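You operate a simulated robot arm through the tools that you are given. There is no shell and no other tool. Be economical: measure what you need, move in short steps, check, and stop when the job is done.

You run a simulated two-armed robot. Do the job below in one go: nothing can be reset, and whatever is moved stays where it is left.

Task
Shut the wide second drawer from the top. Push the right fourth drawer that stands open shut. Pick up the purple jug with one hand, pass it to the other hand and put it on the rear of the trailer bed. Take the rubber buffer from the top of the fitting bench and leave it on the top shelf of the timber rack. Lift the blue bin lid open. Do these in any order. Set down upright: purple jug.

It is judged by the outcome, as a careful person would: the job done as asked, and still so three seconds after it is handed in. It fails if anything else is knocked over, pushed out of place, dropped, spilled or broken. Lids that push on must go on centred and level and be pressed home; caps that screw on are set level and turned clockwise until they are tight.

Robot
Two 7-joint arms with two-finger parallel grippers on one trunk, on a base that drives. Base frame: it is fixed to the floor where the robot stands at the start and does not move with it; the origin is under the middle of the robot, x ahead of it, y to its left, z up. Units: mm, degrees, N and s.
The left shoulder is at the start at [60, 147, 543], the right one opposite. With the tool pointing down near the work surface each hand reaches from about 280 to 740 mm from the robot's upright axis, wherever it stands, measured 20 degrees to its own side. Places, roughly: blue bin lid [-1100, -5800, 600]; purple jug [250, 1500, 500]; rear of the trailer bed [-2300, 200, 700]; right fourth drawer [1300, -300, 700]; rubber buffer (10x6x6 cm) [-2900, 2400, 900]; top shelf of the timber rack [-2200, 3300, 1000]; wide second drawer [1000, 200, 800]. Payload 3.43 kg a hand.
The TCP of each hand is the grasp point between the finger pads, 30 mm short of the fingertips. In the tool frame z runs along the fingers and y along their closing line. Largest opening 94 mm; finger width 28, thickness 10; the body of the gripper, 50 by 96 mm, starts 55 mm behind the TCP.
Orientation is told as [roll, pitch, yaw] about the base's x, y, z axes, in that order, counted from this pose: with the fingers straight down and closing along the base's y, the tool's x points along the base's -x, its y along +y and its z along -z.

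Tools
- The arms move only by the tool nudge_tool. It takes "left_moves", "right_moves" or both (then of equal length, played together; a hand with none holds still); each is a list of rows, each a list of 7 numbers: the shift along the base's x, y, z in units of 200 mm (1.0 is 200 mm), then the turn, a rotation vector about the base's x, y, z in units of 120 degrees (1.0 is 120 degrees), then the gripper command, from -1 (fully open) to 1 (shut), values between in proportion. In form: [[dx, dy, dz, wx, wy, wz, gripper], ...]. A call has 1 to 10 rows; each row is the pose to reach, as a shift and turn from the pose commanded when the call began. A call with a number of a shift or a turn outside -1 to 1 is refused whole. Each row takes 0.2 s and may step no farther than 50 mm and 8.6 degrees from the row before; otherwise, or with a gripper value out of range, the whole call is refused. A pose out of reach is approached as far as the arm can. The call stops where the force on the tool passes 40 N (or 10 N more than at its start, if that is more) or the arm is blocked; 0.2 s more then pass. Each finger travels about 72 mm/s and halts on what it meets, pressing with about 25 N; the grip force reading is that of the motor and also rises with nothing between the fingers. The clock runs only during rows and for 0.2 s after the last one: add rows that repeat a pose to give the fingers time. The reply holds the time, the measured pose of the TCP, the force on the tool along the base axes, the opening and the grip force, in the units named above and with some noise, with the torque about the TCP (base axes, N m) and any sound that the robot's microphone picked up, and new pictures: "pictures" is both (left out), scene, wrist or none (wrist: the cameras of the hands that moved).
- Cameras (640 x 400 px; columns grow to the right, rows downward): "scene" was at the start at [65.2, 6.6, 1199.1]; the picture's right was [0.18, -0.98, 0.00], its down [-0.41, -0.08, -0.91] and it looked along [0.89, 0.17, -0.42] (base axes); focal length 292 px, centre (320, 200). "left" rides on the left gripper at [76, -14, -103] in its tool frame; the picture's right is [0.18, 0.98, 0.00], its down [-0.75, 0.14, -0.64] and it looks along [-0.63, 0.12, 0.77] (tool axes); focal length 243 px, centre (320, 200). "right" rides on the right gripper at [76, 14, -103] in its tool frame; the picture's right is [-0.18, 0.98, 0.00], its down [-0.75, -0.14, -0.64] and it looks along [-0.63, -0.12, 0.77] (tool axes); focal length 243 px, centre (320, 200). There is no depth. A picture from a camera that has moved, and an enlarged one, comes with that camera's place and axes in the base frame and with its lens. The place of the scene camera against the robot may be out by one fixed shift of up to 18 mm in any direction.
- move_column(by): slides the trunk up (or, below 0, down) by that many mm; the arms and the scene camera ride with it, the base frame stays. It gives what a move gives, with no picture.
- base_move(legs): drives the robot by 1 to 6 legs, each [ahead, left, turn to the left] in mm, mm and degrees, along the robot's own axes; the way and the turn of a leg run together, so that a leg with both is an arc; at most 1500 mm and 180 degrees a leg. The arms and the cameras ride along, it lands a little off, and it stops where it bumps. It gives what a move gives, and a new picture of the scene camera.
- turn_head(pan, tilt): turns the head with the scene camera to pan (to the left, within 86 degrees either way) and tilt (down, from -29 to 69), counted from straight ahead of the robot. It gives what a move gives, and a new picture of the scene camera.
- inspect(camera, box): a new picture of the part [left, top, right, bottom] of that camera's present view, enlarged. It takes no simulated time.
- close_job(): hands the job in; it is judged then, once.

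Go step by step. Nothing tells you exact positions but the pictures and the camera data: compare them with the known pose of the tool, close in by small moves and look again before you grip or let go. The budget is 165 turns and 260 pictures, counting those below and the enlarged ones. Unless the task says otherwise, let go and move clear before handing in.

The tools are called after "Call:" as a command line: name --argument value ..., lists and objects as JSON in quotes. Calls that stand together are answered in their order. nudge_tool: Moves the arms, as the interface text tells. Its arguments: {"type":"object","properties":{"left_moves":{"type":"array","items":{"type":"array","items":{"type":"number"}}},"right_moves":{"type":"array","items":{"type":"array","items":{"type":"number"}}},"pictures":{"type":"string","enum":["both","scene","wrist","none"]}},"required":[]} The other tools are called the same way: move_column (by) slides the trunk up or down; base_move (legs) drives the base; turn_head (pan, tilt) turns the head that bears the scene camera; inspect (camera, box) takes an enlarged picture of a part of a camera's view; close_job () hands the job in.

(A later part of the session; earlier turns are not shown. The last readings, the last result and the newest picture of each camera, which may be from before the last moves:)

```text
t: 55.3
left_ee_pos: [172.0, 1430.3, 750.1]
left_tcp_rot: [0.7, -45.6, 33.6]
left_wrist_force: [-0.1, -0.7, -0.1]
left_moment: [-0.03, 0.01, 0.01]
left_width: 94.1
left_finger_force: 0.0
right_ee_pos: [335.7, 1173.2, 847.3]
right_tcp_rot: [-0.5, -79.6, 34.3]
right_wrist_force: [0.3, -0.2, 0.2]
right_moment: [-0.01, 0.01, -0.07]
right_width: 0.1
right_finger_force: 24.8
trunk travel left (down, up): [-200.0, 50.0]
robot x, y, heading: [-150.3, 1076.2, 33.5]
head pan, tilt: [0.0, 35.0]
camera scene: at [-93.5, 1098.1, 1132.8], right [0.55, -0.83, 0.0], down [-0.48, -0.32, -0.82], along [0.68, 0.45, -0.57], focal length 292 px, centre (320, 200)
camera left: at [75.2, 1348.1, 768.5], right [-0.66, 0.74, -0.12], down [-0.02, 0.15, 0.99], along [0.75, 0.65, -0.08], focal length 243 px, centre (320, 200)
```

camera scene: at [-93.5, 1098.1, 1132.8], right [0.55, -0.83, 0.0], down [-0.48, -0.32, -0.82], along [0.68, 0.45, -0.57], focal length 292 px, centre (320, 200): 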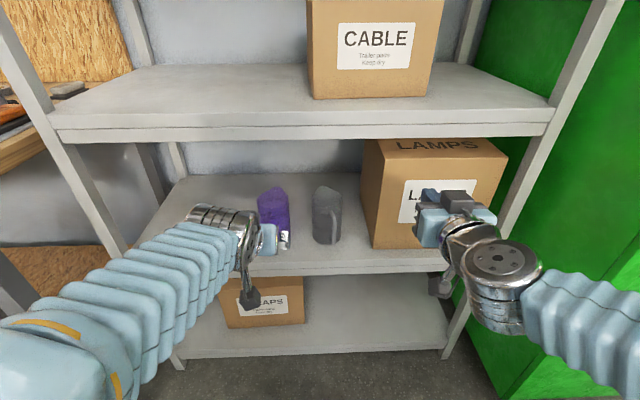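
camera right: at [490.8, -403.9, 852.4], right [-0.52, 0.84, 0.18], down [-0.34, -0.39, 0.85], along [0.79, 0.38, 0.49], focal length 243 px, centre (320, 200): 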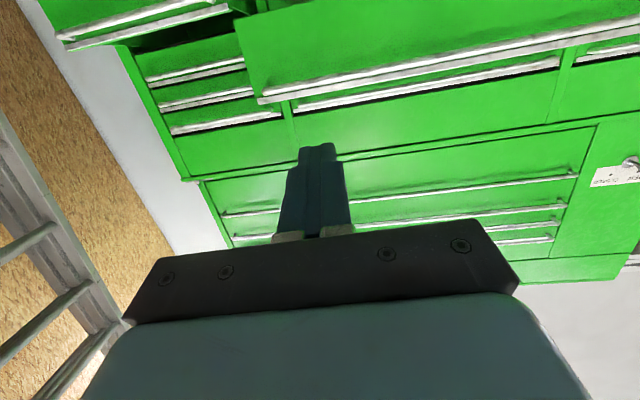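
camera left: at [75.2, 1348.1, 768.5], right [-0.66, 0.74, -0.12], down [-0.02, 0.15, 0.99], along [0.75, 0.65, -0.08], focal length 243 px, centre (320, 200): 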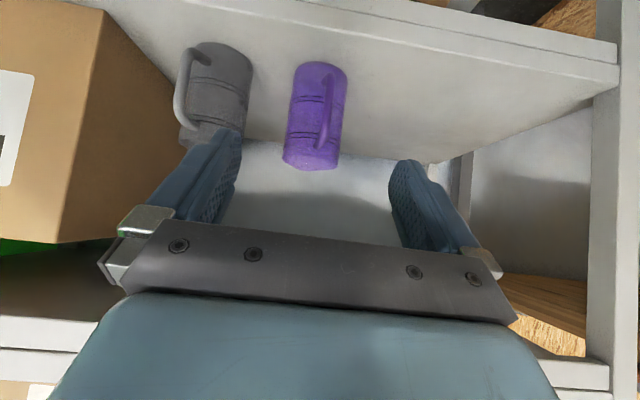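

I'm closing in in short steps: 120 mm ahead and 5 mm left at the same height, then a fresh look.

Call:
nudge_tool --left_moves '[[0.122, 0.088, 0, 0, 0, 0, -1], [0.243, 0.176, 0, 0, 0, 0, -1], [0.365, 0.265, 0, 0, 0, 0, -1], [0.486, 0.353, 0, 0, 0, 0, -1]]' --pictures "both"

```text
t: 56.3
left_ee_pos: [271.2, 1500.1, 750.9]
left_tcp_rot: [0.5, -45.7, 33.5]
left_wrist_force: [-0.4, -0.1, 1.0]
left_moment: [0.02, 0.0, -0.01]
left_width: 93.9
left_finger_force: 0.1
right_ee_pos: [335.0, 1173.7, 847.4]
right_tcp_rot: [-0.6, -79.7, 34.3]
right_wrist_force: [-0.7, 0.4, -0.4]
right_moment: [-0.04, 0.02, -0.01]
right_width: 0.1
right_finger_force: 25.1
trunk travel left (down, up): [-200.0, 50.0]
robot x, y, heading: [-151.8, 1074.4, 33.9]
head pan, tilt: [0.0, 35.0]
camera scene: at [-93.6, 1098.0, 1132.8], right [0.55, -0.83, 0.0], down [-0.48, -0.32, -0.82], along [0.68, 0.45, -0.57], focal length 292 px, centre (320, 200)
camera left: at [173.5, 1418.8, 768.3], right [-0.66, 0.74, -0.12], down [-0.02, 0.15, 0.99], along [0.75, 0.65, -0.08], focal length 243 px, centre (320, 200)
```

scene: 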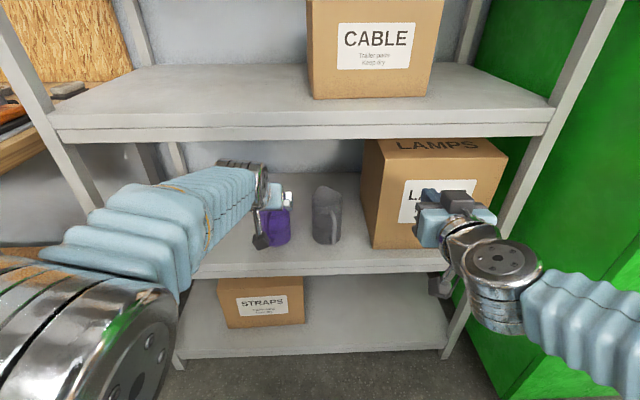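
left: 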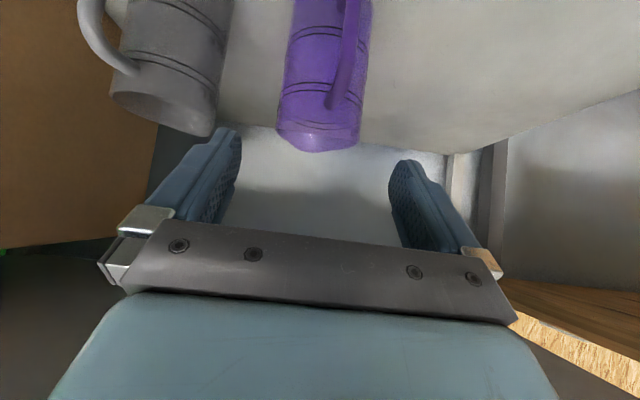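

The jug rim is about 109 mm ahead, 4 mm left of the tool centre, at z≈677. I'll advance halfway along the finger direction and check.

Call:
nudge_tool --left_moves '[[0.066, 0.052, -0.08, 0, 0, 0, -1], [0.131, 0.103, -0.16, 0, 0, 0, -1], [0.197, 0.155, -0.24, 0, 0, 0, -1]]' --pictures "wrist"

```text
t: 57.1
left_ee_pos: [309.1, 1530.1, 701.7]
left_tcp_rot: [0.5, -45.7, 33.6]
left_wrist_force: [-0.3, -0.1, 0.1]
left_moment: [-0.01, -0.01, -0.02]
left_width: 93.8
left_finger_force: 0.1
right_ee_pos: [335.8, 1173.0, 847.7]
right_tcp_rot: [-0.5, -79.7, 34.3]
right_wrist_force: [-0.2, 0.0, -0.5]
right_moment: [0.02, 0.0, -0.03]
right_width: 0.0
right_finger_force: 24.8
trunk travel left (down, up): [-200.0, 50.0]
robot x, y, heading: [-146.5, 1076.5, 33.8]
head pan, tilt: [0.0, 35.0]
camera left: at [212.6, 1449.2, 720.2], right [-0.66, 0.74, -0.12], down [-0.02, 0.15, 0.99], along [0.75, 0.65, -0.08], focal length 243 px, centre (320, 200)
```

left: 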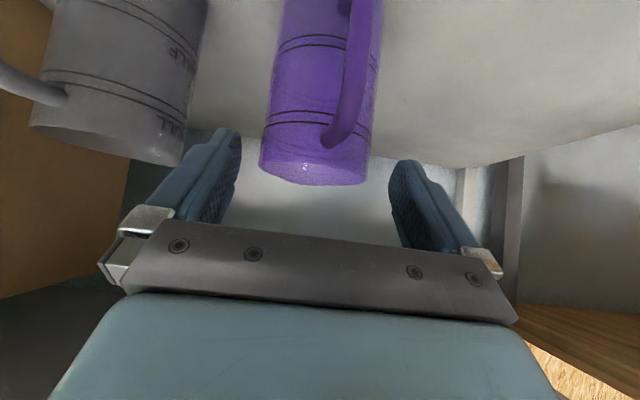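

Well centred (rim about 55 mm ahead, z≈676). I'll finish the advance.

Call:
nudge_tool --left_moves '[[0.05, 0.033, -0.062, 0, 0, 0, -1], [0.1, 0.066, -0.125, 0, 0, 0, -1], [0.15, 0.1, -0.188, 0, 0, 0, -1], [0.2, 0.133, -0.25, 0, 0, 0, -1]]' --pictures "both"

```text
t: 58.1
left_ee_pos: [350.4, 1556.9, 652.5]
left_tcp_rot: [0.6, -45.7, 33.6]
left_wrist_force: [-0.1, -0.4, 0.8]
left_moment: [0.0, -0.03, -0.02]
left_width: 93.9
left_finger_force: 0.0
right_ee_pos: [335.2, 1172.0, 848.1]
right_tcp_rot: [-0.6, -79.8, 34.2]
right_wrist_force: [0.4, -0.3, 0.2]
right_moment: [0.01, 0.0, -0.01]
right_width: 0.2
right_finger_force: 25.0
trunk travel left (down, up): [-200.0, 50.0]
robot x, y, heading: [-148.1, 1075.6, 33.8]
head pan, tilt: [0.0, 35.0]
camera scene: at [-93.5, 1098.0, 1132.8], right [0.55, -0.83, 0.0], down [-0.48, -0.32, -0.82], along [0.68, 0.45, -0.57], focal length 292 px, centre (320, 200)
camera left: at [252.8, 1475.6, 670.7], right [-0.66, 0.74, -0.12], down [-0.02, 0.15, 0.99], along [0.75, 0.65, -0.08], focal length 243 px, centre (320, 200)
```

scene: 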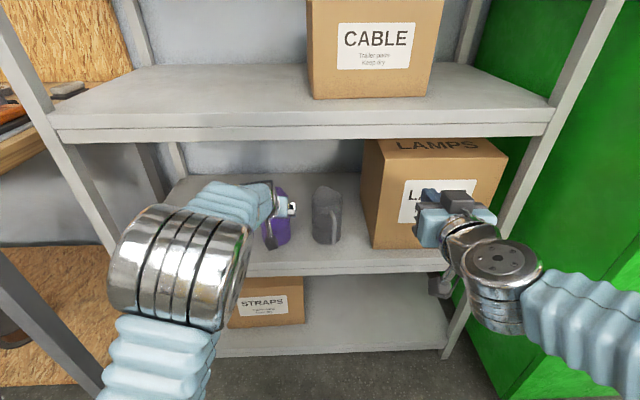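
left: 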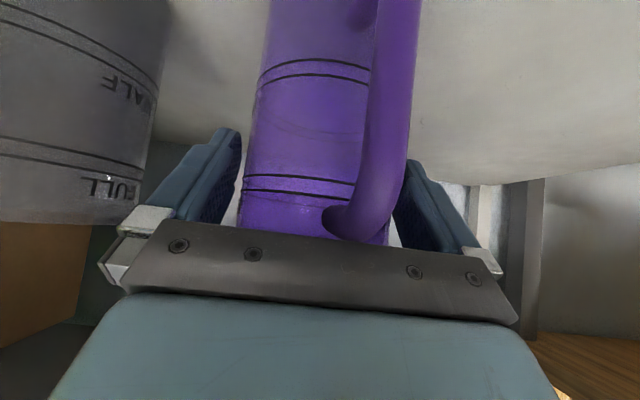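

The jug is between the fingers with the handle clear of them. I'll close the grip.

Call:
nudge_tool --left_moves '[[0, 0, 0, 0, 0, 0, 1], [0, 0, 0, 0, 0, 0, 1], [0, 0, 0, 0, 0, 0, 1], [0, 0, 0, 0, 0, 0, 1]]' --pictures "wrist"

```text
t: 59.1
left_ee_pos: [350.1, 1557.0, 653.4]
left_tcp_rot: [0.7, -45.7, 33.5]
left_wrist_force: [0.8, 0.2, 1.8]
left_moment: [-0.03, -0.17, 0.01]
left_width: 84.5
left_finger_force: 24.8
right_ee_pos: [335.0, 1173.1, 847.8]
right_tcp_rot: [-0.6, -79.7, 34.2]
right_wrist_force: [-0.8, 0.5, -0.8]
right_moment: [0.01, 0.01, 0.01]
right_width: 0.0
right_finger_force: 25.0
trunk travel left (down, up): [-200.0, 50.0]
robot x, y, heading: [-146.6, 1075.0, 33.4]
head pan, tilt: [0.0, 35.0]
camera left: at [252.7, 1475.6, 670.8], right [-0.66, 0.74, -0.12], down [-0.02, 0.15, 0.99], along [0.75, 0.65, -0.08], focal length 243 px, centre (320, 200)
```

left: 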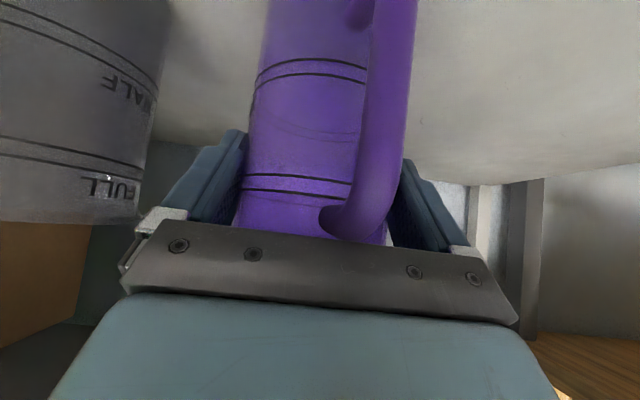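

Gripped at 84.5 mm. I'll lift slightly and check it holds.

Call:
nudge_tool --left_moves '[[0, 0, 0.05, 0, 0, 0, 1], [0, 0, 0.1, 0, 0, 0, 1], [0, 0, 0.15, 0, 0, 0, 1], [0, 0, 0.2, 0, 0, 0, 1]]' --pictures "both"

```text
t: 60.1
left_ee_pos: [349.7, 1556.6, 693.5]
left_tcp_rot: [0.6, -45.7, 33.4]
left_wrist_force: [0.2, 0.3, -0.4]
left_moment: [0.02, 0.02, -0.04]
left_width: 83.2
left_finger_force: 24.9
right_ee_pos: [336.3, 1171.8, 847.9]
right_tcp_rot: [-0.6, -79.7, 34.2]
right_wrist_force: [0.0, 0.7, 0.2]
right_moment: [0.01, 0.02, 0.02]
right_width: 0.0
right_finger_force: 25.1
trunk travel left (down, up): [-200.0, 50.0]
robot x, y, heading: [-149.3, 1075.0, 33.6]
head pan, tilt: [0.0, 35.0]
camera scene: at [-93.3, 1098.2, 1132.7], right [0.55, -0.83, 0.0], down [-0.48, -0.32, -0.82], along [0.68, 0.45, -0.57], focal length 292 px, centre (320, 200)
camera left: at [252.2, 1476.0, 711.1], right [-0.66, 0.74, -0.12], down [-0.02, 0.15, 0.99], along [0.75, 0.65, -0.08], focal length 243 px, centre (320, 200)
```

scene: 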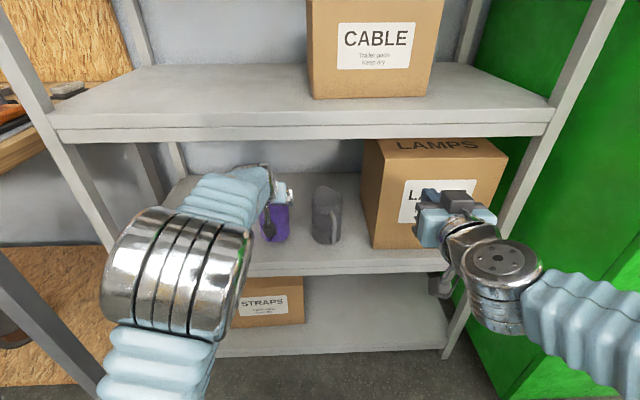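
left: 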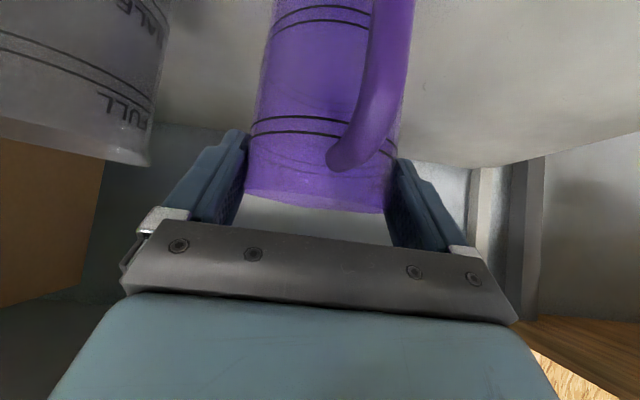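

The jug shifted a little in the grip. I'll zoom in to see whether it is off the shelf.

Call:
inspect --camera "scene" --box '[230, 160, 358, 260]'

```text
4.00 times, centred on (294, 210) of scene
camera zoom: at [-93.3, 1098.2, 1132.7], right [0.55, -0.83, 0.0], down [-0.48, -0.32, -0.82], along [0.68, 0.45, -0.57], focal length 1168 px, centre (424, 160)
```

zoom: 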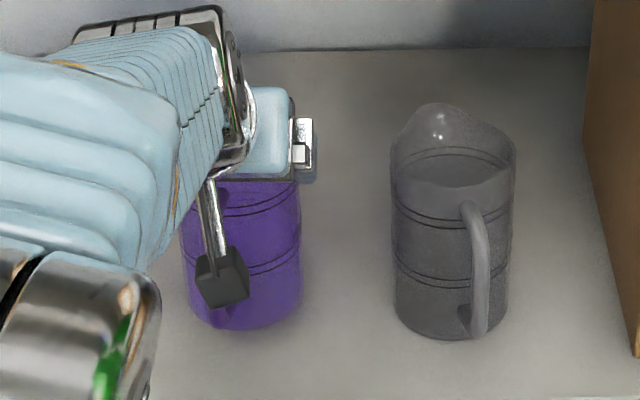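

It seems to be just off the shelf. I'll lift 8 mm more and compare the wrist view for slipping.

Call:
nudge_tool --left_moves '[[0, 0, 0.02, 0, 0, 0, 1], [0, 0, 0.04, 0, 0, 0, 1], [0, 0, 0.04, 0, 0, 0, 1]]' --pictures "wrist"

Call:
inspect --camera "scene" --box '[230, 160, 358, 260]'

```text
t: 60.9
left_ee_pos: [349.8, 1557.5, 700.3]
left_tcp_rot: [0.5, -45.7, 33.5]
left_wrist_force: [-0.4, -0.3, -1.4]
left_moment: [-0.02, 0.01, 0.02]
left_width: 83.5
left_finger_force: 25.2
right_ee_pos: [335.3, 1171.9, 846.3]
right_tcp_rot: [-0.4, -79.7, 34.3]
right_wrist_force: [0.3, -0.6, 0.4]
right_moment: [0.0, 0.0, -0.01]
right_width: 0.0
right_finger_force: 25.0
trunk travel left (down, up): [-200.0, 50.0]
robot x, y, heading: [-148.0, 1075.7, 33.7]
head pan, tilt: [0.0, 35.0]
camera left: at [252.0, 1476.0, 718.8], right [-0.66, 0.74, -0.12], down [-0.02, 0.15, 0.99], along [0.75, 0.65, -0.08], focal length 243 px, centre (320, 200)
```

left: 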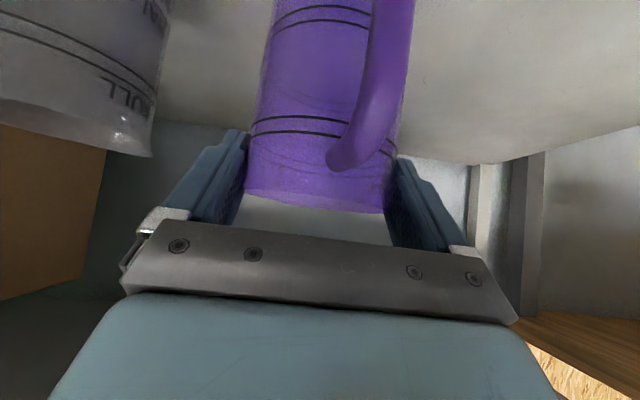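

```text
4.00 times, centred on (294, 210) of scene
camera zoom: at [-93.3, 1098.2, 1132.8], right [0.55, -0.83, 0.0], down [-0.48, -0.32, -0.82], along [0.68, 0.45, -0.57], focal length 1168 px, centre (424, 160)
```

zoom: 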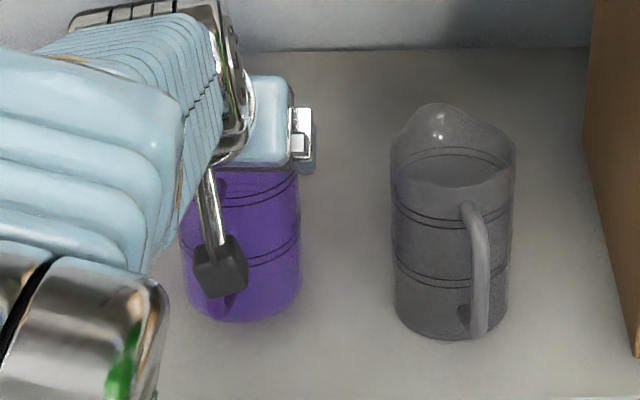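

It now holds without slipping. I'll raise it a touch more and back away from the shelf.

Call:
nudge_tool --left_moves '[[0, 0, 0.05, 0, 0, 0, 1], [0, 0, 0.1, 0, 0, 0, 1]]' --pictures "none"

Call:
base_move --legs '[[-500, 0, 0]]'

Call:
inspect --camera "left" --box '[0, 0, 640, 400]'

```text
t: 61.5
left_ee_pos: [349.1, 1556.5, 721.8]
left_tcp_rot: [0.6, -45.7, 33.7]
left_wrist_force: [-0.2, 0.9, -0.6]
left_moment: [0.01, 0.02, -0.05]
left_width: 83.6
left_finger_force: 25.2
right_ee_pos: [336.1, 1173.4, 848.7]
right_tcp_rot: [-0.6, -79.7, 34.3]
right_wrist_force: [0.7, -1.1, -0.1]
right_moment: [-0.02, 0.01, 0.05]
right_width: 0.0
right_finger_force: 24.9
trunk travel left (down, up): [-200.0, 50.0]
robot x, y, heading: [-147.6, 1077.5, 33.7]
head pan, tilt: [0.0, 35.0]
```

```text
t: 64.5
left_ee_pos: [-63.5, 1283.0, 720.8]
left_tcp_rot: [0.5, -45.6, 33.6]
left_wrist_force: [-0.5, -0.2, -0.7]
left_moment: [-0.02, 0.04, 0.01]
left_width: 82.2
left_finger_force: 25.3
right_ee_pos: [-76.0, 897.9, 847.0]
right_tcp_rot: [-0.7, -79.7, 34.3]
right_wrist_force: [0.3, 0.4, 0.3]
right_moment: [-0.02, 0.01, 0.02]
right_width: 0.1
right_finger_force: 25.0
trunk travel left (down, up): [-200.0, 50.0]
robot x, y, heading: [-559.6, 803.2, 34.0]
head pan, tilt: [0.0, 35.0]
camera scene: at [-505.4, 823.6, 1132.7], right [0.55, -0.83, 0.0], down [-0.48, -0.32, -0.82], along [0.68, 0.45, -0.57], focal length 292 px, centre (320, 200)
```

scene: 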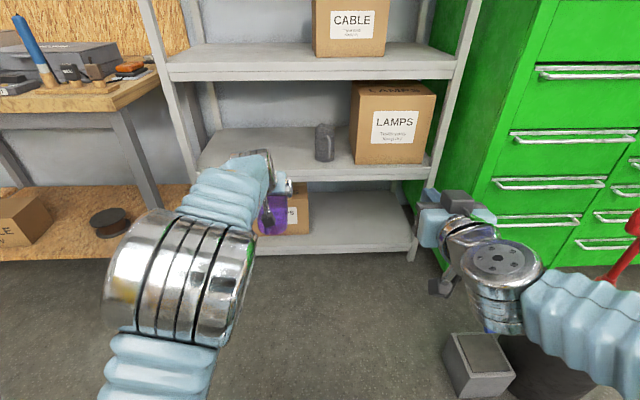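

```text
1.00 times, centred on (320, 200) of left (not enlarged: the box is as wide or as high as the picture)
camera zoom: at [-160.0, 1201.4, 738.3], right [-0.66, 0.74, -0.12], down [-0.02, 0.15, 0.99], along [0.75, 0.65, -0.08], focal length 243 px, centre (320, 200)
```

zoom: 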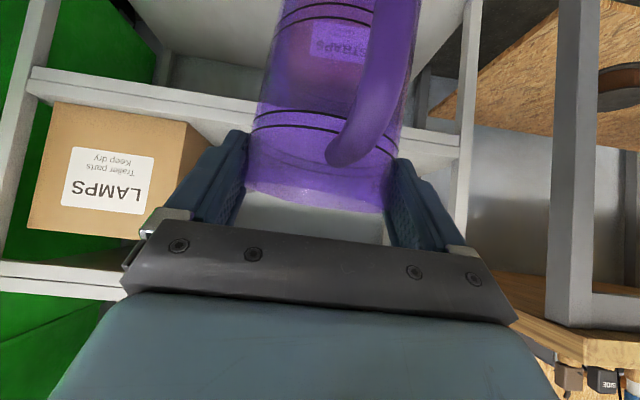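

The jug is held steadily in open space. I'll bring it in and up, turning the left hand so that it points to the right and the free side of the jug faces the right hand.

Call:
nudge_tool --left_moves '[[-0.0593, -0.0936, 0.09, 0, 0, -0.0583, 1], [-0.1186, -0.1872, 0.18, 0, 0, -0.1166, 1], [-0.1779, -0.2808, 0.27, 0, 0, -0.1749, 1], [-0.2372, -0.3744, 0.36, 0, 0, -0.2332, 1], [-0.2965, -0.468, 0.45, 0, 0, -0.2915, 1], [-0.3558, -0.5616, 0.54, 0, 0, -0.3498, 1], [-0.4151, -0.6552, 0.63, 0, 0, -0.4081, 1], [-0.4744, -0.7488, 0.72, 0, 0, -0.4664, 1], [-0.5337, -0.8424, 0.81, 0, 0, -0.5247, 1], [-0.593, -0.936, 0.9, 0, 0, -0.583, 1]]' --pictures "scene"

```text
t: 66.7
left_ee_pos: [-182.2, 1095.7, 902.2]
left_tcp_rot: [0.6, -45.7, -36.5]
left_wrist_force: [-0.3, 0.4, -1.1]
left_moment: [0.0, -0.01, 0.01]
left_width: 82.1
left_finger_force: 24.9
right_ee_pos: [-77.1, 898.7, 848.2]
right_tcp_rot: [-0.6, -79.7, 34.3]
right_wrist_force: [-0.2, 0.9, -0.8]
right_moment: [0.0, 0.01, -0.03]
right_width: 0.0
right_finger_force: 25.0
trunk travel left (down, up): [-200.0, 50.0]
robot x, y, heading: [-556.2, 799.1, 33.6]
head pan, tilt: [0.0, 35.0]
camera scene: at [-505.5, 823.6, 1132.7], right [0.55, -0.83, 0.0], down [-0.48, -0.32, -0.82], along [0.68, 0.45, -0.57], focal length 292 px, centre (320, 200)
```

scene: 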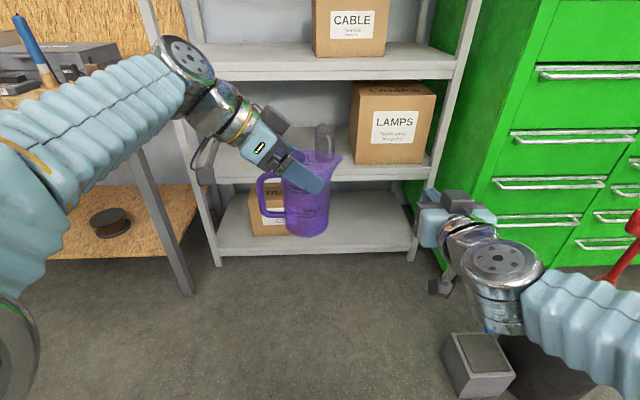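

The jug is level with its handle to the left. Now I'll swing the right hand round to point left, open, off to the right of the jug.

Call:
nudge_tool --right_moves '[[0.0108, 0.0072, -0.0155, 0, 0, 0.0715, -1], [0.0216, 0.0144, -0.031, 0, 0, 0.143, -1], [0.0324, 0.0216, -0.0465, 0, 0, 0.2145, -1], [0.0432, 0.0288, -0.062, 0, 0, 0.286, -1], [0.054, 0.036, -0.0775, 0, 0, 0.3575, -1], [0.0648, 0.0432, -0.093, 0, 0, 0.429, -1], [0.0756, 0.0504, -0.1085, 0, 0, 0.5005, -1], [0.0864, 0.0576, -0.124, 0, 0, 0.572, -1], [0.0972, 0.0648, -0.1395, 0, 0, 0.6435, -1], [0.108, 0.072, -0.155, 0, 0, 0.715, -1]]' --pictures "both"

```text
t: 68.9
left_ee_pos: [-181.0, 1095.4, 901.4]
left_tcp_rot: [0.7, -45.6, -36.4]
left_wrist_force: [-0.2, -0.2, -0.4]
left_moment: [0.01, 0.01, 0.04]
left_width: 82.1
left_finger_force: 25.2
right_ee_pos: [-55.9, 912.1, 816.3]
right_tcp_rot: [-0.4, -79.6, 120.1]
right_wrist_force: [-0.5, 0.4, -0.2]
right_moment: [-0.03, 0.0, -0.01]
right_width: 94.1
right_finger_force: 0.0
trunk travel left (down, up): [-200.0, 50.0]
robot x, y, heading: [-556.3, 800.9, 33.8]
head pan, tilt: [0.0, 35.0]
camera scene: at [-505.7, 823.3, 1132.7], right [0.55, -0.83, 0.0], down [-0.48, -0.32, -0.82], along [0.68, 0.45, -0.57], focal length 292 px, centre (320, 200)
camera right: at [-10.8, 805.9, 759.3], right [-0.87, -0.46, 0.18], down [0.37, -0.36, 0.86], along [-0.33, 0.81, 0.48], focal length 243 px, centre (320, 200)
```

scene: 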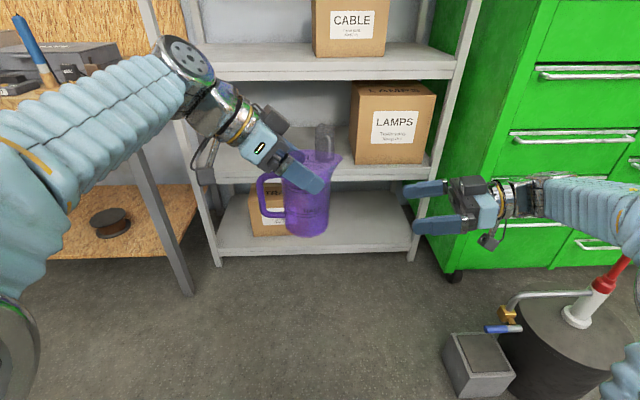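
right: 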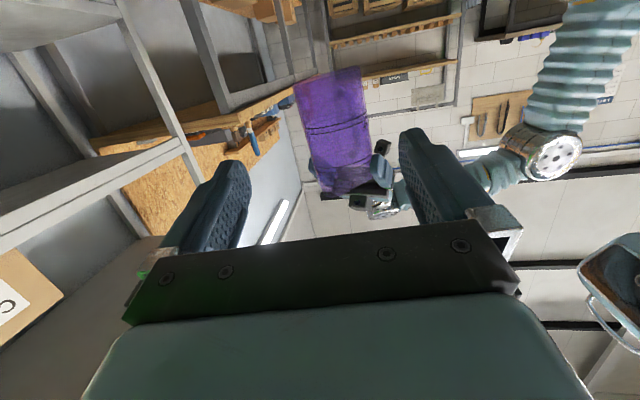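

The geometry from both hands agrees: the jug is about 209 mm along the right hand's line and 11 mm to its side. I'll approach partway, tilting the right hand a bit more downward.

Call:
nudge_tool --right_moves '[[-0.068, 0.09, 0.018, -0.027, -0.0157, 0, -1], [-0.137, 0.181, 0.035, -0.054, -0.0314, 0, -1], [-0.205, 0.272, 0.053, -0.081, -0.047, 0, -1], [-0.273, 0.362, 0.07, -0.108, -0.0627, 0, -1]]' --pictures "both"

```text
t: 69.9
left_ee_pos: [-181.2, 1095.3, 901.8]
left_tcp_rot: [0.7, -45.6, -36.4]
left_wrist_force: [-0.1, 0.2, -1.0]
left_moment: [0.01, 0.0, -0.03]
left_width: 81.9
left_finger_force: 25.1
right_ee_pos: [-108.4, 985.0, 830.8]
right_tcp_rot: [-0.5, -64.7, 120.0]
right_wrist_force: [0.2, 0.2, -0.2]
right_moment: [0.0, 0.01, 0.05]
right_width: 93.9
right_finger_force: 0.1
trunk travel left (down, up): [-200.0, 50.0]
robot x, y, heading: [-559.7, 800.7, 33.8]
head pan, tilt: [0.0, 35.0]
camera scene: at [-505.4, 823.4, 1132.7], right [0.55, -0.83, 0.0], down [-0.48, -0.32, -0.82], along [0.68, 0.45, -0.57], focal length 292 px, centre (320, 200)
camera right: at [-59.8, 869.1, 804.9], right [-0.89, -0.42, 0.16], down [0.25, -0.16, 0.96], along [-0.37, 0.9, 0.24], focal length 243 px, centre (320, 200)
```

scene: 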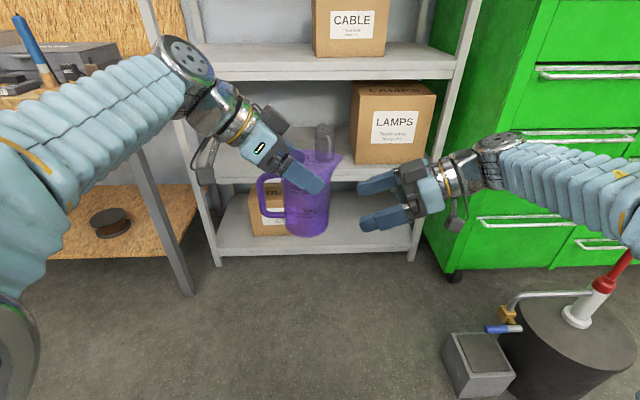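
right: 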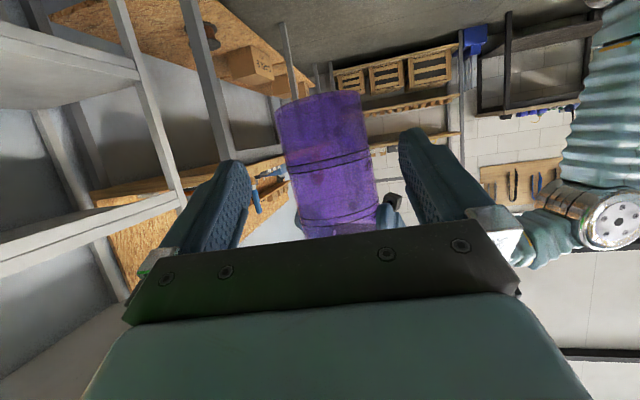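

Aligned; the jug base is at z≈773 and the right fingers will straddle its lower half. I'll move in the last 112 mm.

Call:
nudge_tool --right_moves '[[-0.048, 0.08, 0, 0, 0, 0, -1], [-0.097, 0.16, 0, 0, 0, 0, -1], [-0.145, 0.24, 0, 0, 0, 0, -1], [-0.193, 0.319, 0, 0, 0, 0, -1], [-0.242, 0.399, 0, 0, 0, 0, -1], [-0.29, 0.479, 0, 0, 0, 0, -1]]' --pictures "both"

```text
t: 71.3
left_ee_pos: [-183.3, 1098.0, 902.0]
left_tcp_rot: [0.6, -45.7, -36.0]
left_wrist_force: [-8.7, 15.1, 2.6]
left_moment: [-0.08, -0.13, 0.38]
left_width: 81.4
left_finger_force: 25.0
right_ee_pos: [-165.6, 1081.4, 831.4]
right_tcp_rot: [-0.5, -64.7, 119.8]
right_wrist_force: [8.8, -15.9, -3.2]
right_moment: [1.14, 0.7, -0.27]
right_width: 94.1
right_finger_force: 0.1
trunk travel left (down, up): [-200.0, 50.0]
robot x, y, heading: [-557.7, 802.3, 33.6]
head pan, tilt: [0.0, 35.0]
camera scene: at [-505.5, 823.4, 1132.7], right [0.55, -0.83, 0.0], down [-0.48, -0.32, -0.82], along [0.68, 0.45, -0.57], focal length 292 px, centre (320, 200)
camera right: at [-116.7, 964.7, 805.2], right [-0.9, -0.41, 0.16], down [0.25, -0.16, 0.96], along [-0.37, 0.9, 0.24], focal length 243 px, centre (320, 200)
```

scene: 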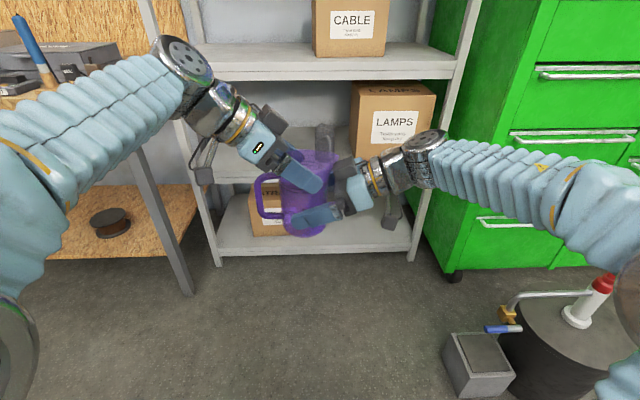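
right: 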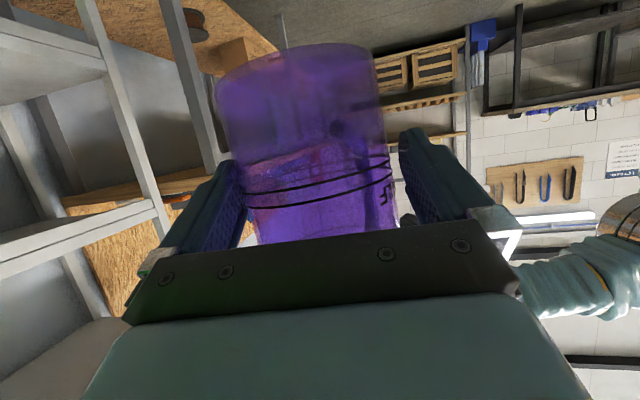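

The palm just touches the jug (18 N). I'll back off 7 mm to unload, then close the right fingers.

Call:
nudge_tool --right_moves '[[0.018, -0.031, 0, 0, 0, 0, -1], [0.018, -0.031, 0, 0, 0, 0, -1]]' --pictures "none"

Call:
nudge_tool --right_moves '[[0, 0, 0, 0, 0, 0, 1], [0, 0, 0, 0, 0, 0, 1], [0, 0, 0, 0, 0, 0, 1], [0, 0, 0, 0, 0, 0, 1]]' --pictures "both"

```text
t: 71.9
left_ee_pos: [-181.9, 1093.5, 902.3]
left_tcp_rot: [0.5, -45.6, -36.5]
left_wrist_force: [0.7, 0.9, -0.6]
left_moment: [-0.01, -0.07, 0.04]
left_width: 81.3
left_finger_force: 24.8
right_ee_pos: [-163.7, 1077.1, 830.8]
right_tcp_rot: [-0.7, -64.8, 120.2]
right_wrist_force: [-0.5, -0.7, -0.1]
right_moment: [0.09, -0.01, -0.01]
right_width: 94.0
right_finger_force: 0.0
trunk travel left (down, up): [-200.0, 50.0]
robot x, y, heading: [-559.9, 799.5, 33.7]
head pan, tilt: [0.0, 35.0]
```

```text
t: 72.9
left_ee_pos: [-182.4, 1095.3, 901.1]
left_tcp_rot: [0.6, -45.8, -36.4]
left_wrist_force: [2.6, 1.1, 5.9]
left_moment: [-0.22, 0.46, 0.19]
left_width: 79.5
left_finger_force: 25.3
right_ee_pos: [-164.4, 1073.6, 830.7]
right_tcp_rot: [-0.5, -64.7, 120.2]
right_wrist_force: [-2.9, -2.5, -6.4]
right_moment: [0.2, -0.74, -0.11]
right_width: 82.7
right_finger_force: 24.7
trunk travel left (down, up): [-200.0, 50.0]
robot x, y, heading: [-557.5, 801.0, 33.8]
head pan, tilt: [0.0, 35.0]
camera scene: at [-505.5, 823.6, 1132.8], right [0.55, -0.83, 0.0], down [-0.48, -0.32, -0.82], along [0.68, 0.45, -0.57], focal length 292 px, centre (320, 200)
camera right: at [-114.5, 959.2, 805.4], right [-0.89, -0.42, 0.16], down [0.25, -0.16, 0.96], along [-0.37, 0.89, 0.24], focal length 243 px, centre (320, 200)
```

scene: 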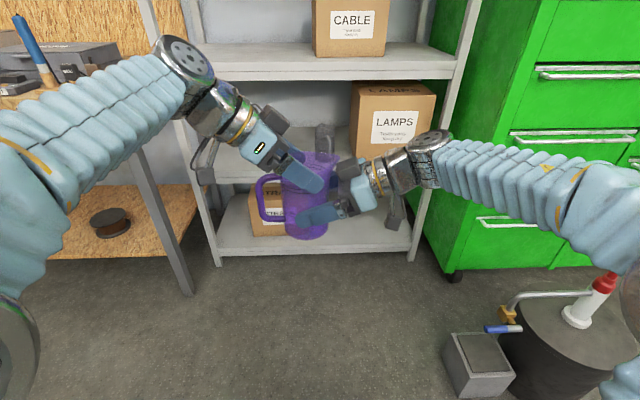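
right: 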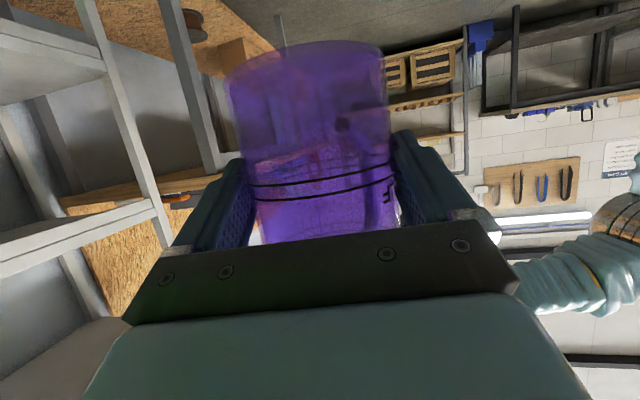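

The right hand holds it at 82.7 mm. I'll open the left hand.

Call:
nudge_tool --left_moves '[[0, 0, 0, 0, 0, 0, -1], [0, 0, 0, 0, 0, 0, -1]]' --pictures "none"

Call:
nudge_tool --left_moves '[[-0.04, 0.03, 0.049, 0, 0, 0, -1], [-0.08, 0.06, 0.098, 0, 0, 0, -1], [-0.16, 0.12, 0.196, 0, 0, 0, -1], [-0.24, 0.18, 0.294, 0, 0, 0, -1], [-0.32, 0.24, 0.392, 0, 0, 0, -1], [-0.402, 0.297, 0.49, 0, 0, 0, -1]]' --pictures "scene"

Call:
inspect --camera "right" --box '[0, 0, 640, 400]'

```text
t: 73.5
left_ee_pos: [-181.9, 1096.3, 901.4]
left_tcp_rot: [0.6, -45.7, -36.5]
left_wrist_force: [-0.4, -0.5, -0.5]
left_moment: [0.0, 0.01, 0.02]
left_width: 94.0
left_finger_force: 0.2
right_ee_pos: [-163.4, 1075.7, 830.7]
right_tcp_rot: [-0.5, -64.9, 120.2]
right_wrist_force: [0.0, 0.3, 0.4]
right_moment: [-0.02, -0.03, 0.01]
right_width: 82.2
right_finger_force: 24.9
trunk travel left (down, up): [-200.0, 50.0]
robot x, y, heading: [-559.0, 798.3, 33.8]
head pan, tilt: [0.0, 35.0]
```

```text
t: 74.9
left_ee_pos: [-263.1, 1155.2, 998.1]
left_tcp_rot: [0.5, -45.7, -36.3]
left_wrist_force: [-0.3, -0.9, -0.8]
left_moment: [-0.01, -0.01, -0.03]
left_width: 93.9
left_finger_force: 0.0
right_ee_pos: [-164.4, 1075.0, 831.2]
right_tcp_rot: [-0.5, -64.7, 120.1]
right_wrist_force: [0.1, 0.2, -0.1]
right_moment: [-0.02, -0.01, 0.01]
right_width: 82.3
right_finger_force: 24.8
trunk travel left (down, up): [-200.0, 50.0]
robot x, y, heading: [-562.4, 801.8, 33.7]
head pan, tilt: [0.0, 35.0]
camera scene: at [-505.4, 823.5, 1132.7], right [0.55, -0.83, 0.0], down [-0.48, -0.32, -0.82], along [0.68, 0.45, -0.57], focal length 292 px, centre (320, 200)
```

scene: 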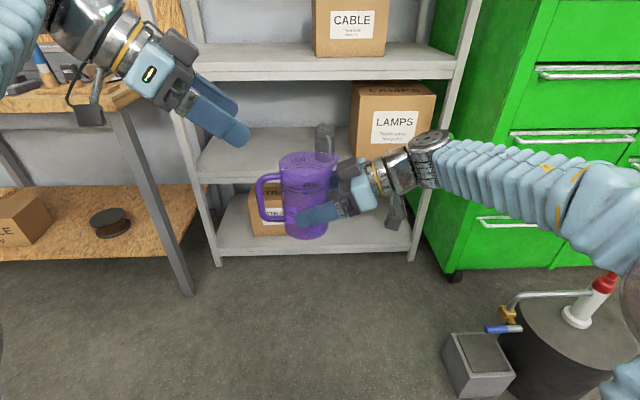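

```text
1.00 times, centred on (320, 200) of right (not enlarged: the box is as wide or as high as the picture)
camera zoom: at [-114.3, 959.1, 805.5], right [-0.89, -0.42, 0.16], down [0.25, -0.16, 0.96], along [-0.37, 0.89, 0.24], focal length 243 px, centre (320, 200)
```

zoom: 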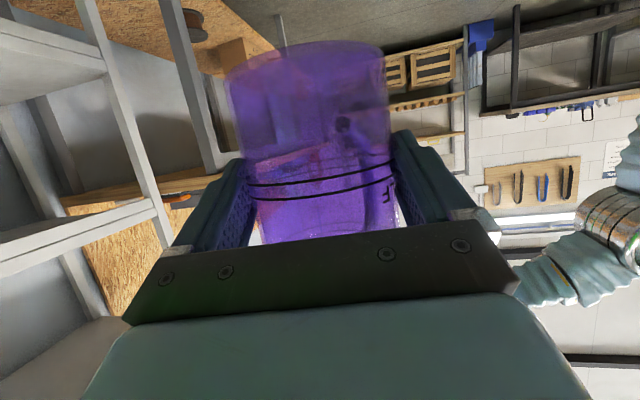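

The handover worked: the right hand holds the jug upright. Now I'll turn round toward the trailer and look.

Call:
base_move --legs '[[-150, 0, 0], [0, 0, 165]]'

Call:
turn_head --pan -40 --tilt 20

Call:
turn_head --pan 20 --tilt 20

```text
t: 83.0
left_ee_pos: [-1062.0, 454.9, 999.1]
left_tcp_rot: [0.5, -45.8, 128.6]
left_wrist_force: [-0.6, -0.5, -0.1]
left_moment: [-0.03, -0.01, 0.02]
left_width: 94.1
left_finger_force: 0.1
right_ee_pos: [-1135.5, 556.7, 831.5]
right_tcp_rot: [-0.5, -64.6, -74.9]
right_wrist_force: [0.4, 0.2, 0.0]
right_moment: [0.0, 0.0, -0.01]
right_width: 82.5
right_finger_force: 25.2
trunk travel left (down, up): [-200.0, 50.0]
robot x, y, heading: [-682.8, 723.5, -161.5]
head pan, tilt: [0.0, 35.0]
camera scene: at [-734.5, 689.2, 1132.8], right [-0.32, 0.95, 0.0], down [0.54, 0.18, -0.82], along [-0.78, -0.26, -0.57], focal length 292 px, centre (320, 200)
```

scene: 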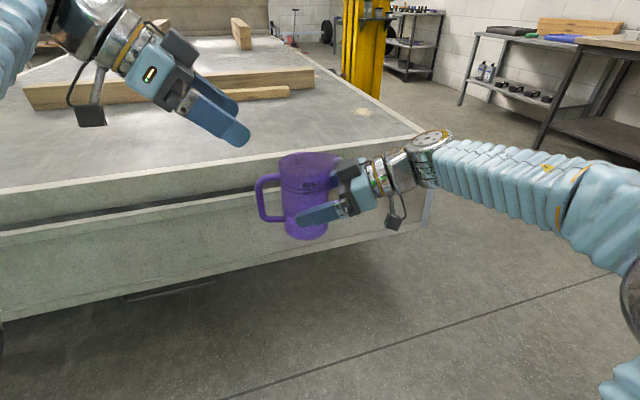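

```text
t: 84.1
left_ee_pos: [-1061.0, 454.3, 998.0]
left_tcp_rot: [0.6, -45.8, 128.4]
left_wrist_force: [0.2, 0.0, 0.0]
left_moment: [0.02, 0.03, 0.0]
left_width: 94.0
left_finger_force: 0.1
right_ee_pos: [-1136.1, 555.6, 831.2]
right_tcp_rot: [-0.5, -64.7, -75.0]
right_wrist_force: [0.2, 0.0, 0.2]
right_moment: [0.01, 0.03, -0.06]
right_width: 82.5
right_finger_force: 24.8
trunk travel left (down, up): [-200.0, 50.0]
robot x, y, heading: [-685.9, 720.8, -161.5]
head pan, tilt: [-40.0, 20.0]
camera scene: at [-737.7, 751.2, 1156.6], right [0.36, 0.93, 0.0], down [0.32, -0.12, -0.94], along [-0.88, 0.34, -0.34], focal length 292 px, centre (320, 200)
```

scene: 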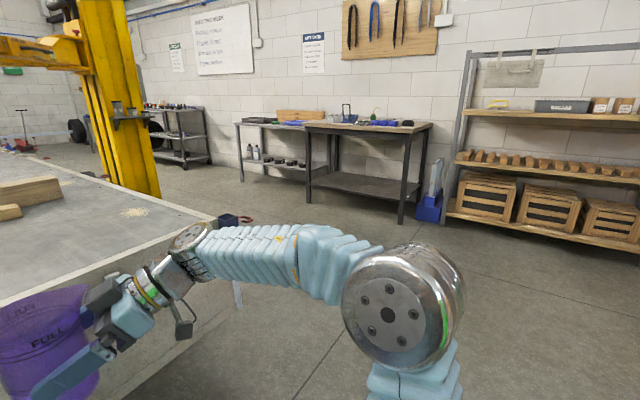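

```text
t: 85.4
left_ee_pos: [-1061.5, 453.6, 998.9]
left_tcp_rot: [0.6, -45.7, 128.6]
left_wrist_force: [0.0, -0.1, -0.4]
left_moment: [-0.02, 0.02, -0.02]
left_width: 94.2
left_finger_force: 0.1
right_ee_pos: [-1136.0, 556.8, 832.1]
right_tcp_rot: [-0.7, -64.8, -75.0]
right_wrist_force: [0.4, -0.6, -0.1]
right_moment: [0.01, 0.02, -0.01]
right_width: 82.6
right_finger_force: 24.8
trunk travel left (down, up): [-200.0, 50.0]
robot x, y, heading: [-683.3, 720.1, -161.5]
head pan, tilt: [20.0, 20.0]
camera scene: at [-723.8, 659.2, 1156.6], right [-0.62, 0.78, 0.0], down [0.27, 0.21, -0.94], along [-0.73, -0.59, -0.34], focal length 292 px, centre (320, 200)
```

scene: 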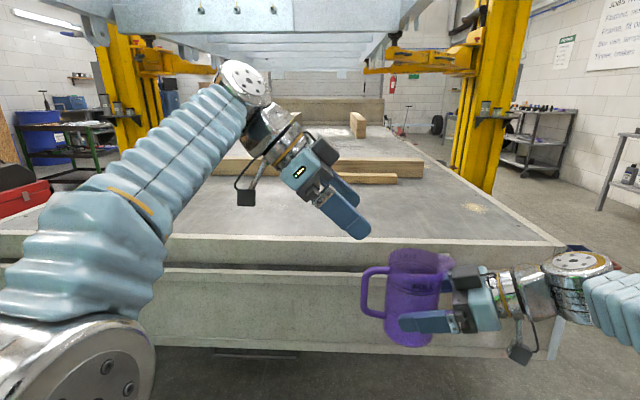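

The trailer bed lies ahead. I need its extent, so I'll look to the left part and raise the view.

Call:
turn_head --pan 60 --tilt 20

Call:
turn_head --pan 5 --tilt 12

```text
t: 86.4
left_ee_pos: [-1061.7, 453.1, 999.1]
left_tcp_rot: [0.6, -45.7, 128.5]
left_wrist_force: [-0.6, -0.7, 0.7]
left_moment: [-0.02, 0.0, 0.01]
left_width: 94.1
left_finger_force: 0.0
right_ee_pos: [-1134.3, 555.9, 830.0]
right_tcp_rot: [-0.6, -64.8, -75.0]
right_wrist_force: [-0.1, 0.2, -0.8]
right_moment: [0.01, 0.03, -0.02]
right_width: 82.1
right_finger_force: 25.0
trunk travel left (down, up): [-200.0, 50.0]
robot x, y, heading: [-687.3, 719.3, -161.3]
head pan, tilt: [60.0, 20.0]
camera scene: at [-669.5, 626.0, 1156.6], right [-0.98, 0.2, 0.0], down [0.07, 0.34, -0.94], along [-0.19, -0.92, -0.34], focal length 292 px, centre (320, 200)
```

scene: 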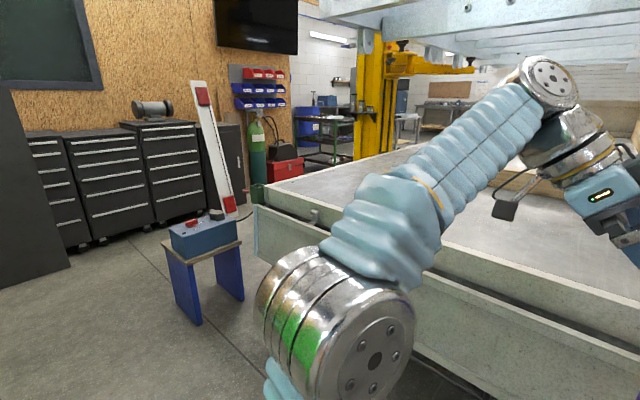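

```text
t: 87.7
left_ee_pos: [-1060.9, 453.4, 998.4]
left_tcp_rot: [0.5, -45.7, 128.5]
left_wrist_force: [-0.5, 0.2, -0.8]
left_moment: [0.02, 0.0, 0.01]
left_width: 94.1
left_finger_force: 0.1
right_ee_pos: [-1135.8, 556.2, 831.1]
right_tcp_rot: [-0.5, -64.8, -75.0]
right_wrist_force: [-0.1, 0.4, -0.4]
right_moment: [0.04, 0.01, 0.01]
right_width: 82.1
right_finger_force: 24.9
trunk travel left (down, up): [-200.0, 50.0]
robot x, y, heading: [-683.3, 719.0, -161.6]
head pan, tilt: [5.0, 12.0]
camera scene: at [-736.4, 679.9, 1169.6], right [-0.4, 0.92, 0.0], down [0.19, 0.08, -0.98], along [-0.9, -0.39, -0.21], focal length 292 px, centre (320, 200)
```

scene: 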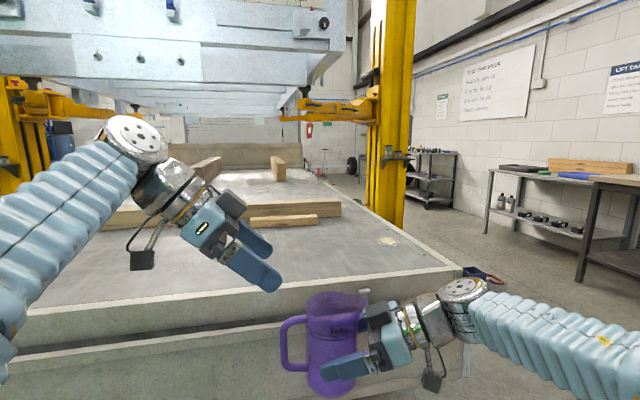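

The trailer's near end is its rear; the hinted spot is near its right rear corner, so I'll approach from that side. I'll drive around clear of the corner, turn to face the side, and look.

Call:
base_move --legs '[[621, -1031, 0], [0, 0, 108]]'

Call:
turn_head --pan -45 --tilt 25

```text
t: 98.3
left_ee_pos: [-1232.4, 1224.5, 998.0]
left_tcp_rot: [0.6, -45.6, -122.8]
left_wrist_force: [0.6, 0.0, -0.1]
left_moment: [0.04, -0.01, 0.01]
left_width: 94.0
left_finger_force: 0.1
right_ee_pos: [-1305.7, 1121.5, 830.6]
right_tcp_rot: [-0.6, -64.7, 33.7]
right_wrist_force: [-0.1, 0.7, -0.1]
right_moment: [-0.04, 0.01, -0.03]
right_width: 81.9
right_finger_force: 24.7
trunk travel left (down, up): [-200.0, 50.0]
robot x, y, heading: [-1600.7, 1500.3, -52.6]
head pan, tilt: [5.0, 12.0]
camera scene: at [-1554.0, 1442.9, 1169.6], right [-0.74, -0.67, 0.0], down [-0.14, 0.15, -0.98], along [0.66, -0.72, -0.21], focal length 292 px, centre (320, 200)
```

scene: 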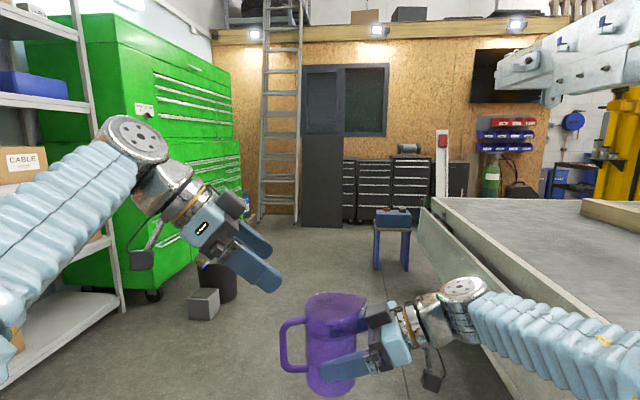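

```text
t: 99.5
left_ee_pos: [-1231.8, 1224.7, 998.8]
left_tcp_rot: [0.6, -45.7, -122.8]
left_wrist_force: [-0.3, 0.5, -0.1]
left_moment: [-0.03, 0.02, 0.03]
left_width: 94.0
left_finger_force: 0.1
right_ee_pos: [-1305.8, 1121.7, 830.6]
right_tcp_rot: [-0.6, -64.7, 33.7]
right_wrist_force: [-0.2, 0.0, -0.1]
right_moment: [-0.04, 0.04, 0.0]
right_width: 81.9
right_finger_force: 24.7
trunk travel left (down, up): [-200.0, 50.0]
robot x, y, heading: [-1604.9, 1496.2, -52.5]
head pan, tilt: [-45.0, 25.0]
camera scene: at [-1629.1, 1420.6, 1148.5], right [-0.99, 0.13, 0.0], down [0.06, 0.42, -0.91], along [-0.12, -0.9, -0.42], focal length 292 px, centre (320, 200)
```

scene: 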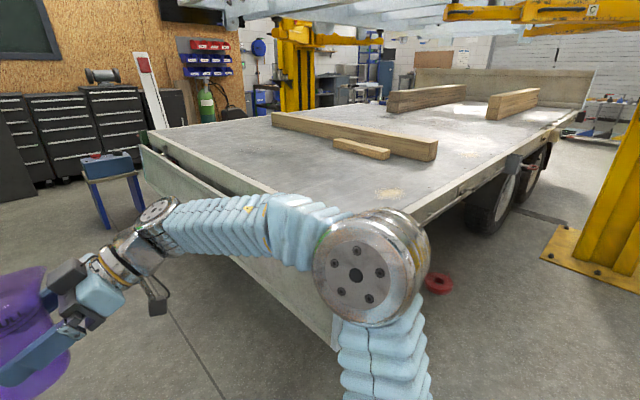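

Now the layout is clear: free bed space lies beside the plank ends near the right edge. I'll square up to the trailer's right side, staying clear of it.

Call:
base_move --legs '[[-197, 0, -3.9], [0, -1200, 0]]'

Call:
turn_head --pan 0 --tilt 35

```text
t: 106.7
left_ee_pos: [-2364.5, 704.4, 998.9]
left_tcp_rot: [0.6, -45.7, -126.9]
left_wrist_force: [0.0, -0.4, -1.1]
left_moment: [0.01, -0.01, 0.0]
left_width: 93.7
left_finger_force: 0.1
right_ee_pos: [-2446.0, 606.9, 831.0]
right_tcp_rot: [-0.6, -64.8, 29.4]
right_wrist_force: [-0.5, 0.4, 0.1]
right_moment: [-0.03, 0.02, 0.01]
right_width: 81.6
right_finger_force: 25.0
trunk travel left (down, up): [-200.0, 50.0]
robot x, y, heading: [-2715.2, 1006.3, -56.4]
head pan, tilt: [-45.0, 25.0]
camera scene: at [-2745.9, 928.9, 1148.5], right [-0.98, 0.21, 0.0], down [0.09, 0.41, -0.91], along [-0.19, -0.89, -0.42], focal length 292 px, centre (320, 200)
```

scene: 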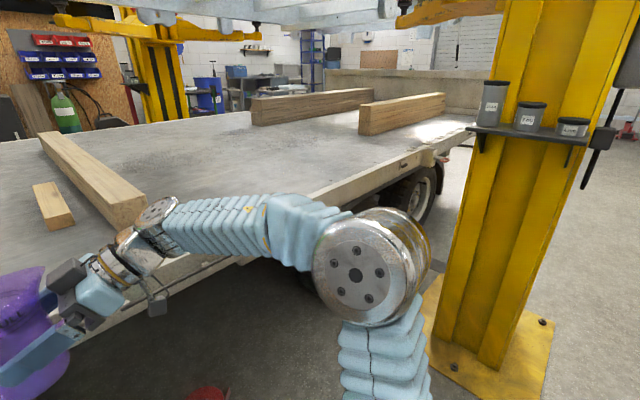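

```text
t: 107.9
left_ee_pos: [-2365.1, 704.4, 999.1]
left_tcp_rot: [0.5, -45.8, -126.9]
left_wrist_force: [0.1, 0.6, 0.0]
left_moment: [-0.02, -0.02, 0.0]
left_width: 94.0
left_finger_force: 0.0
right_ee_pos: [-2445.4, 607.3, 830.5]
right_tcp_rot: [-0.6, -64.7, 29.5]
right_wrist_force: [-0.2, -0.5, -0.2]
right_moment: [0.03, 0.04, 0.0]
right_width: 81.6
right_finger_force: 24.8
trunk travel left (down, up): [-200.0, 50.0]
robot x, y, heading: [-2716.8, 1006.1, -56.9]
head pan, tilt: [0.0, 35.0]
camera scene: at [-2678.9, 945.3, 1132.8], right [-0.84, -0.55, 0.0], down [-0.31, 0.48, -0.82], along [0.45, -0.69, -0.57], focal length 292 px, centre (320, 200)
```

scene: 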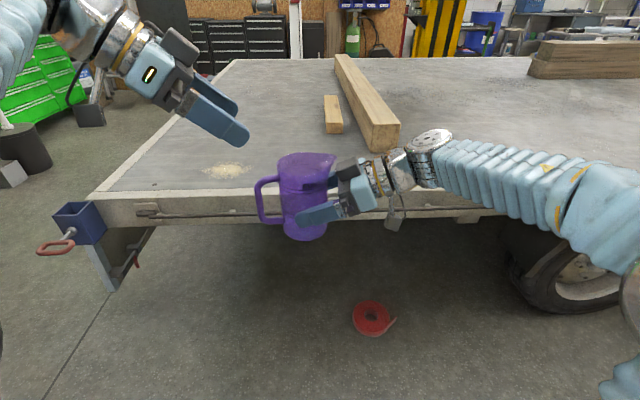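

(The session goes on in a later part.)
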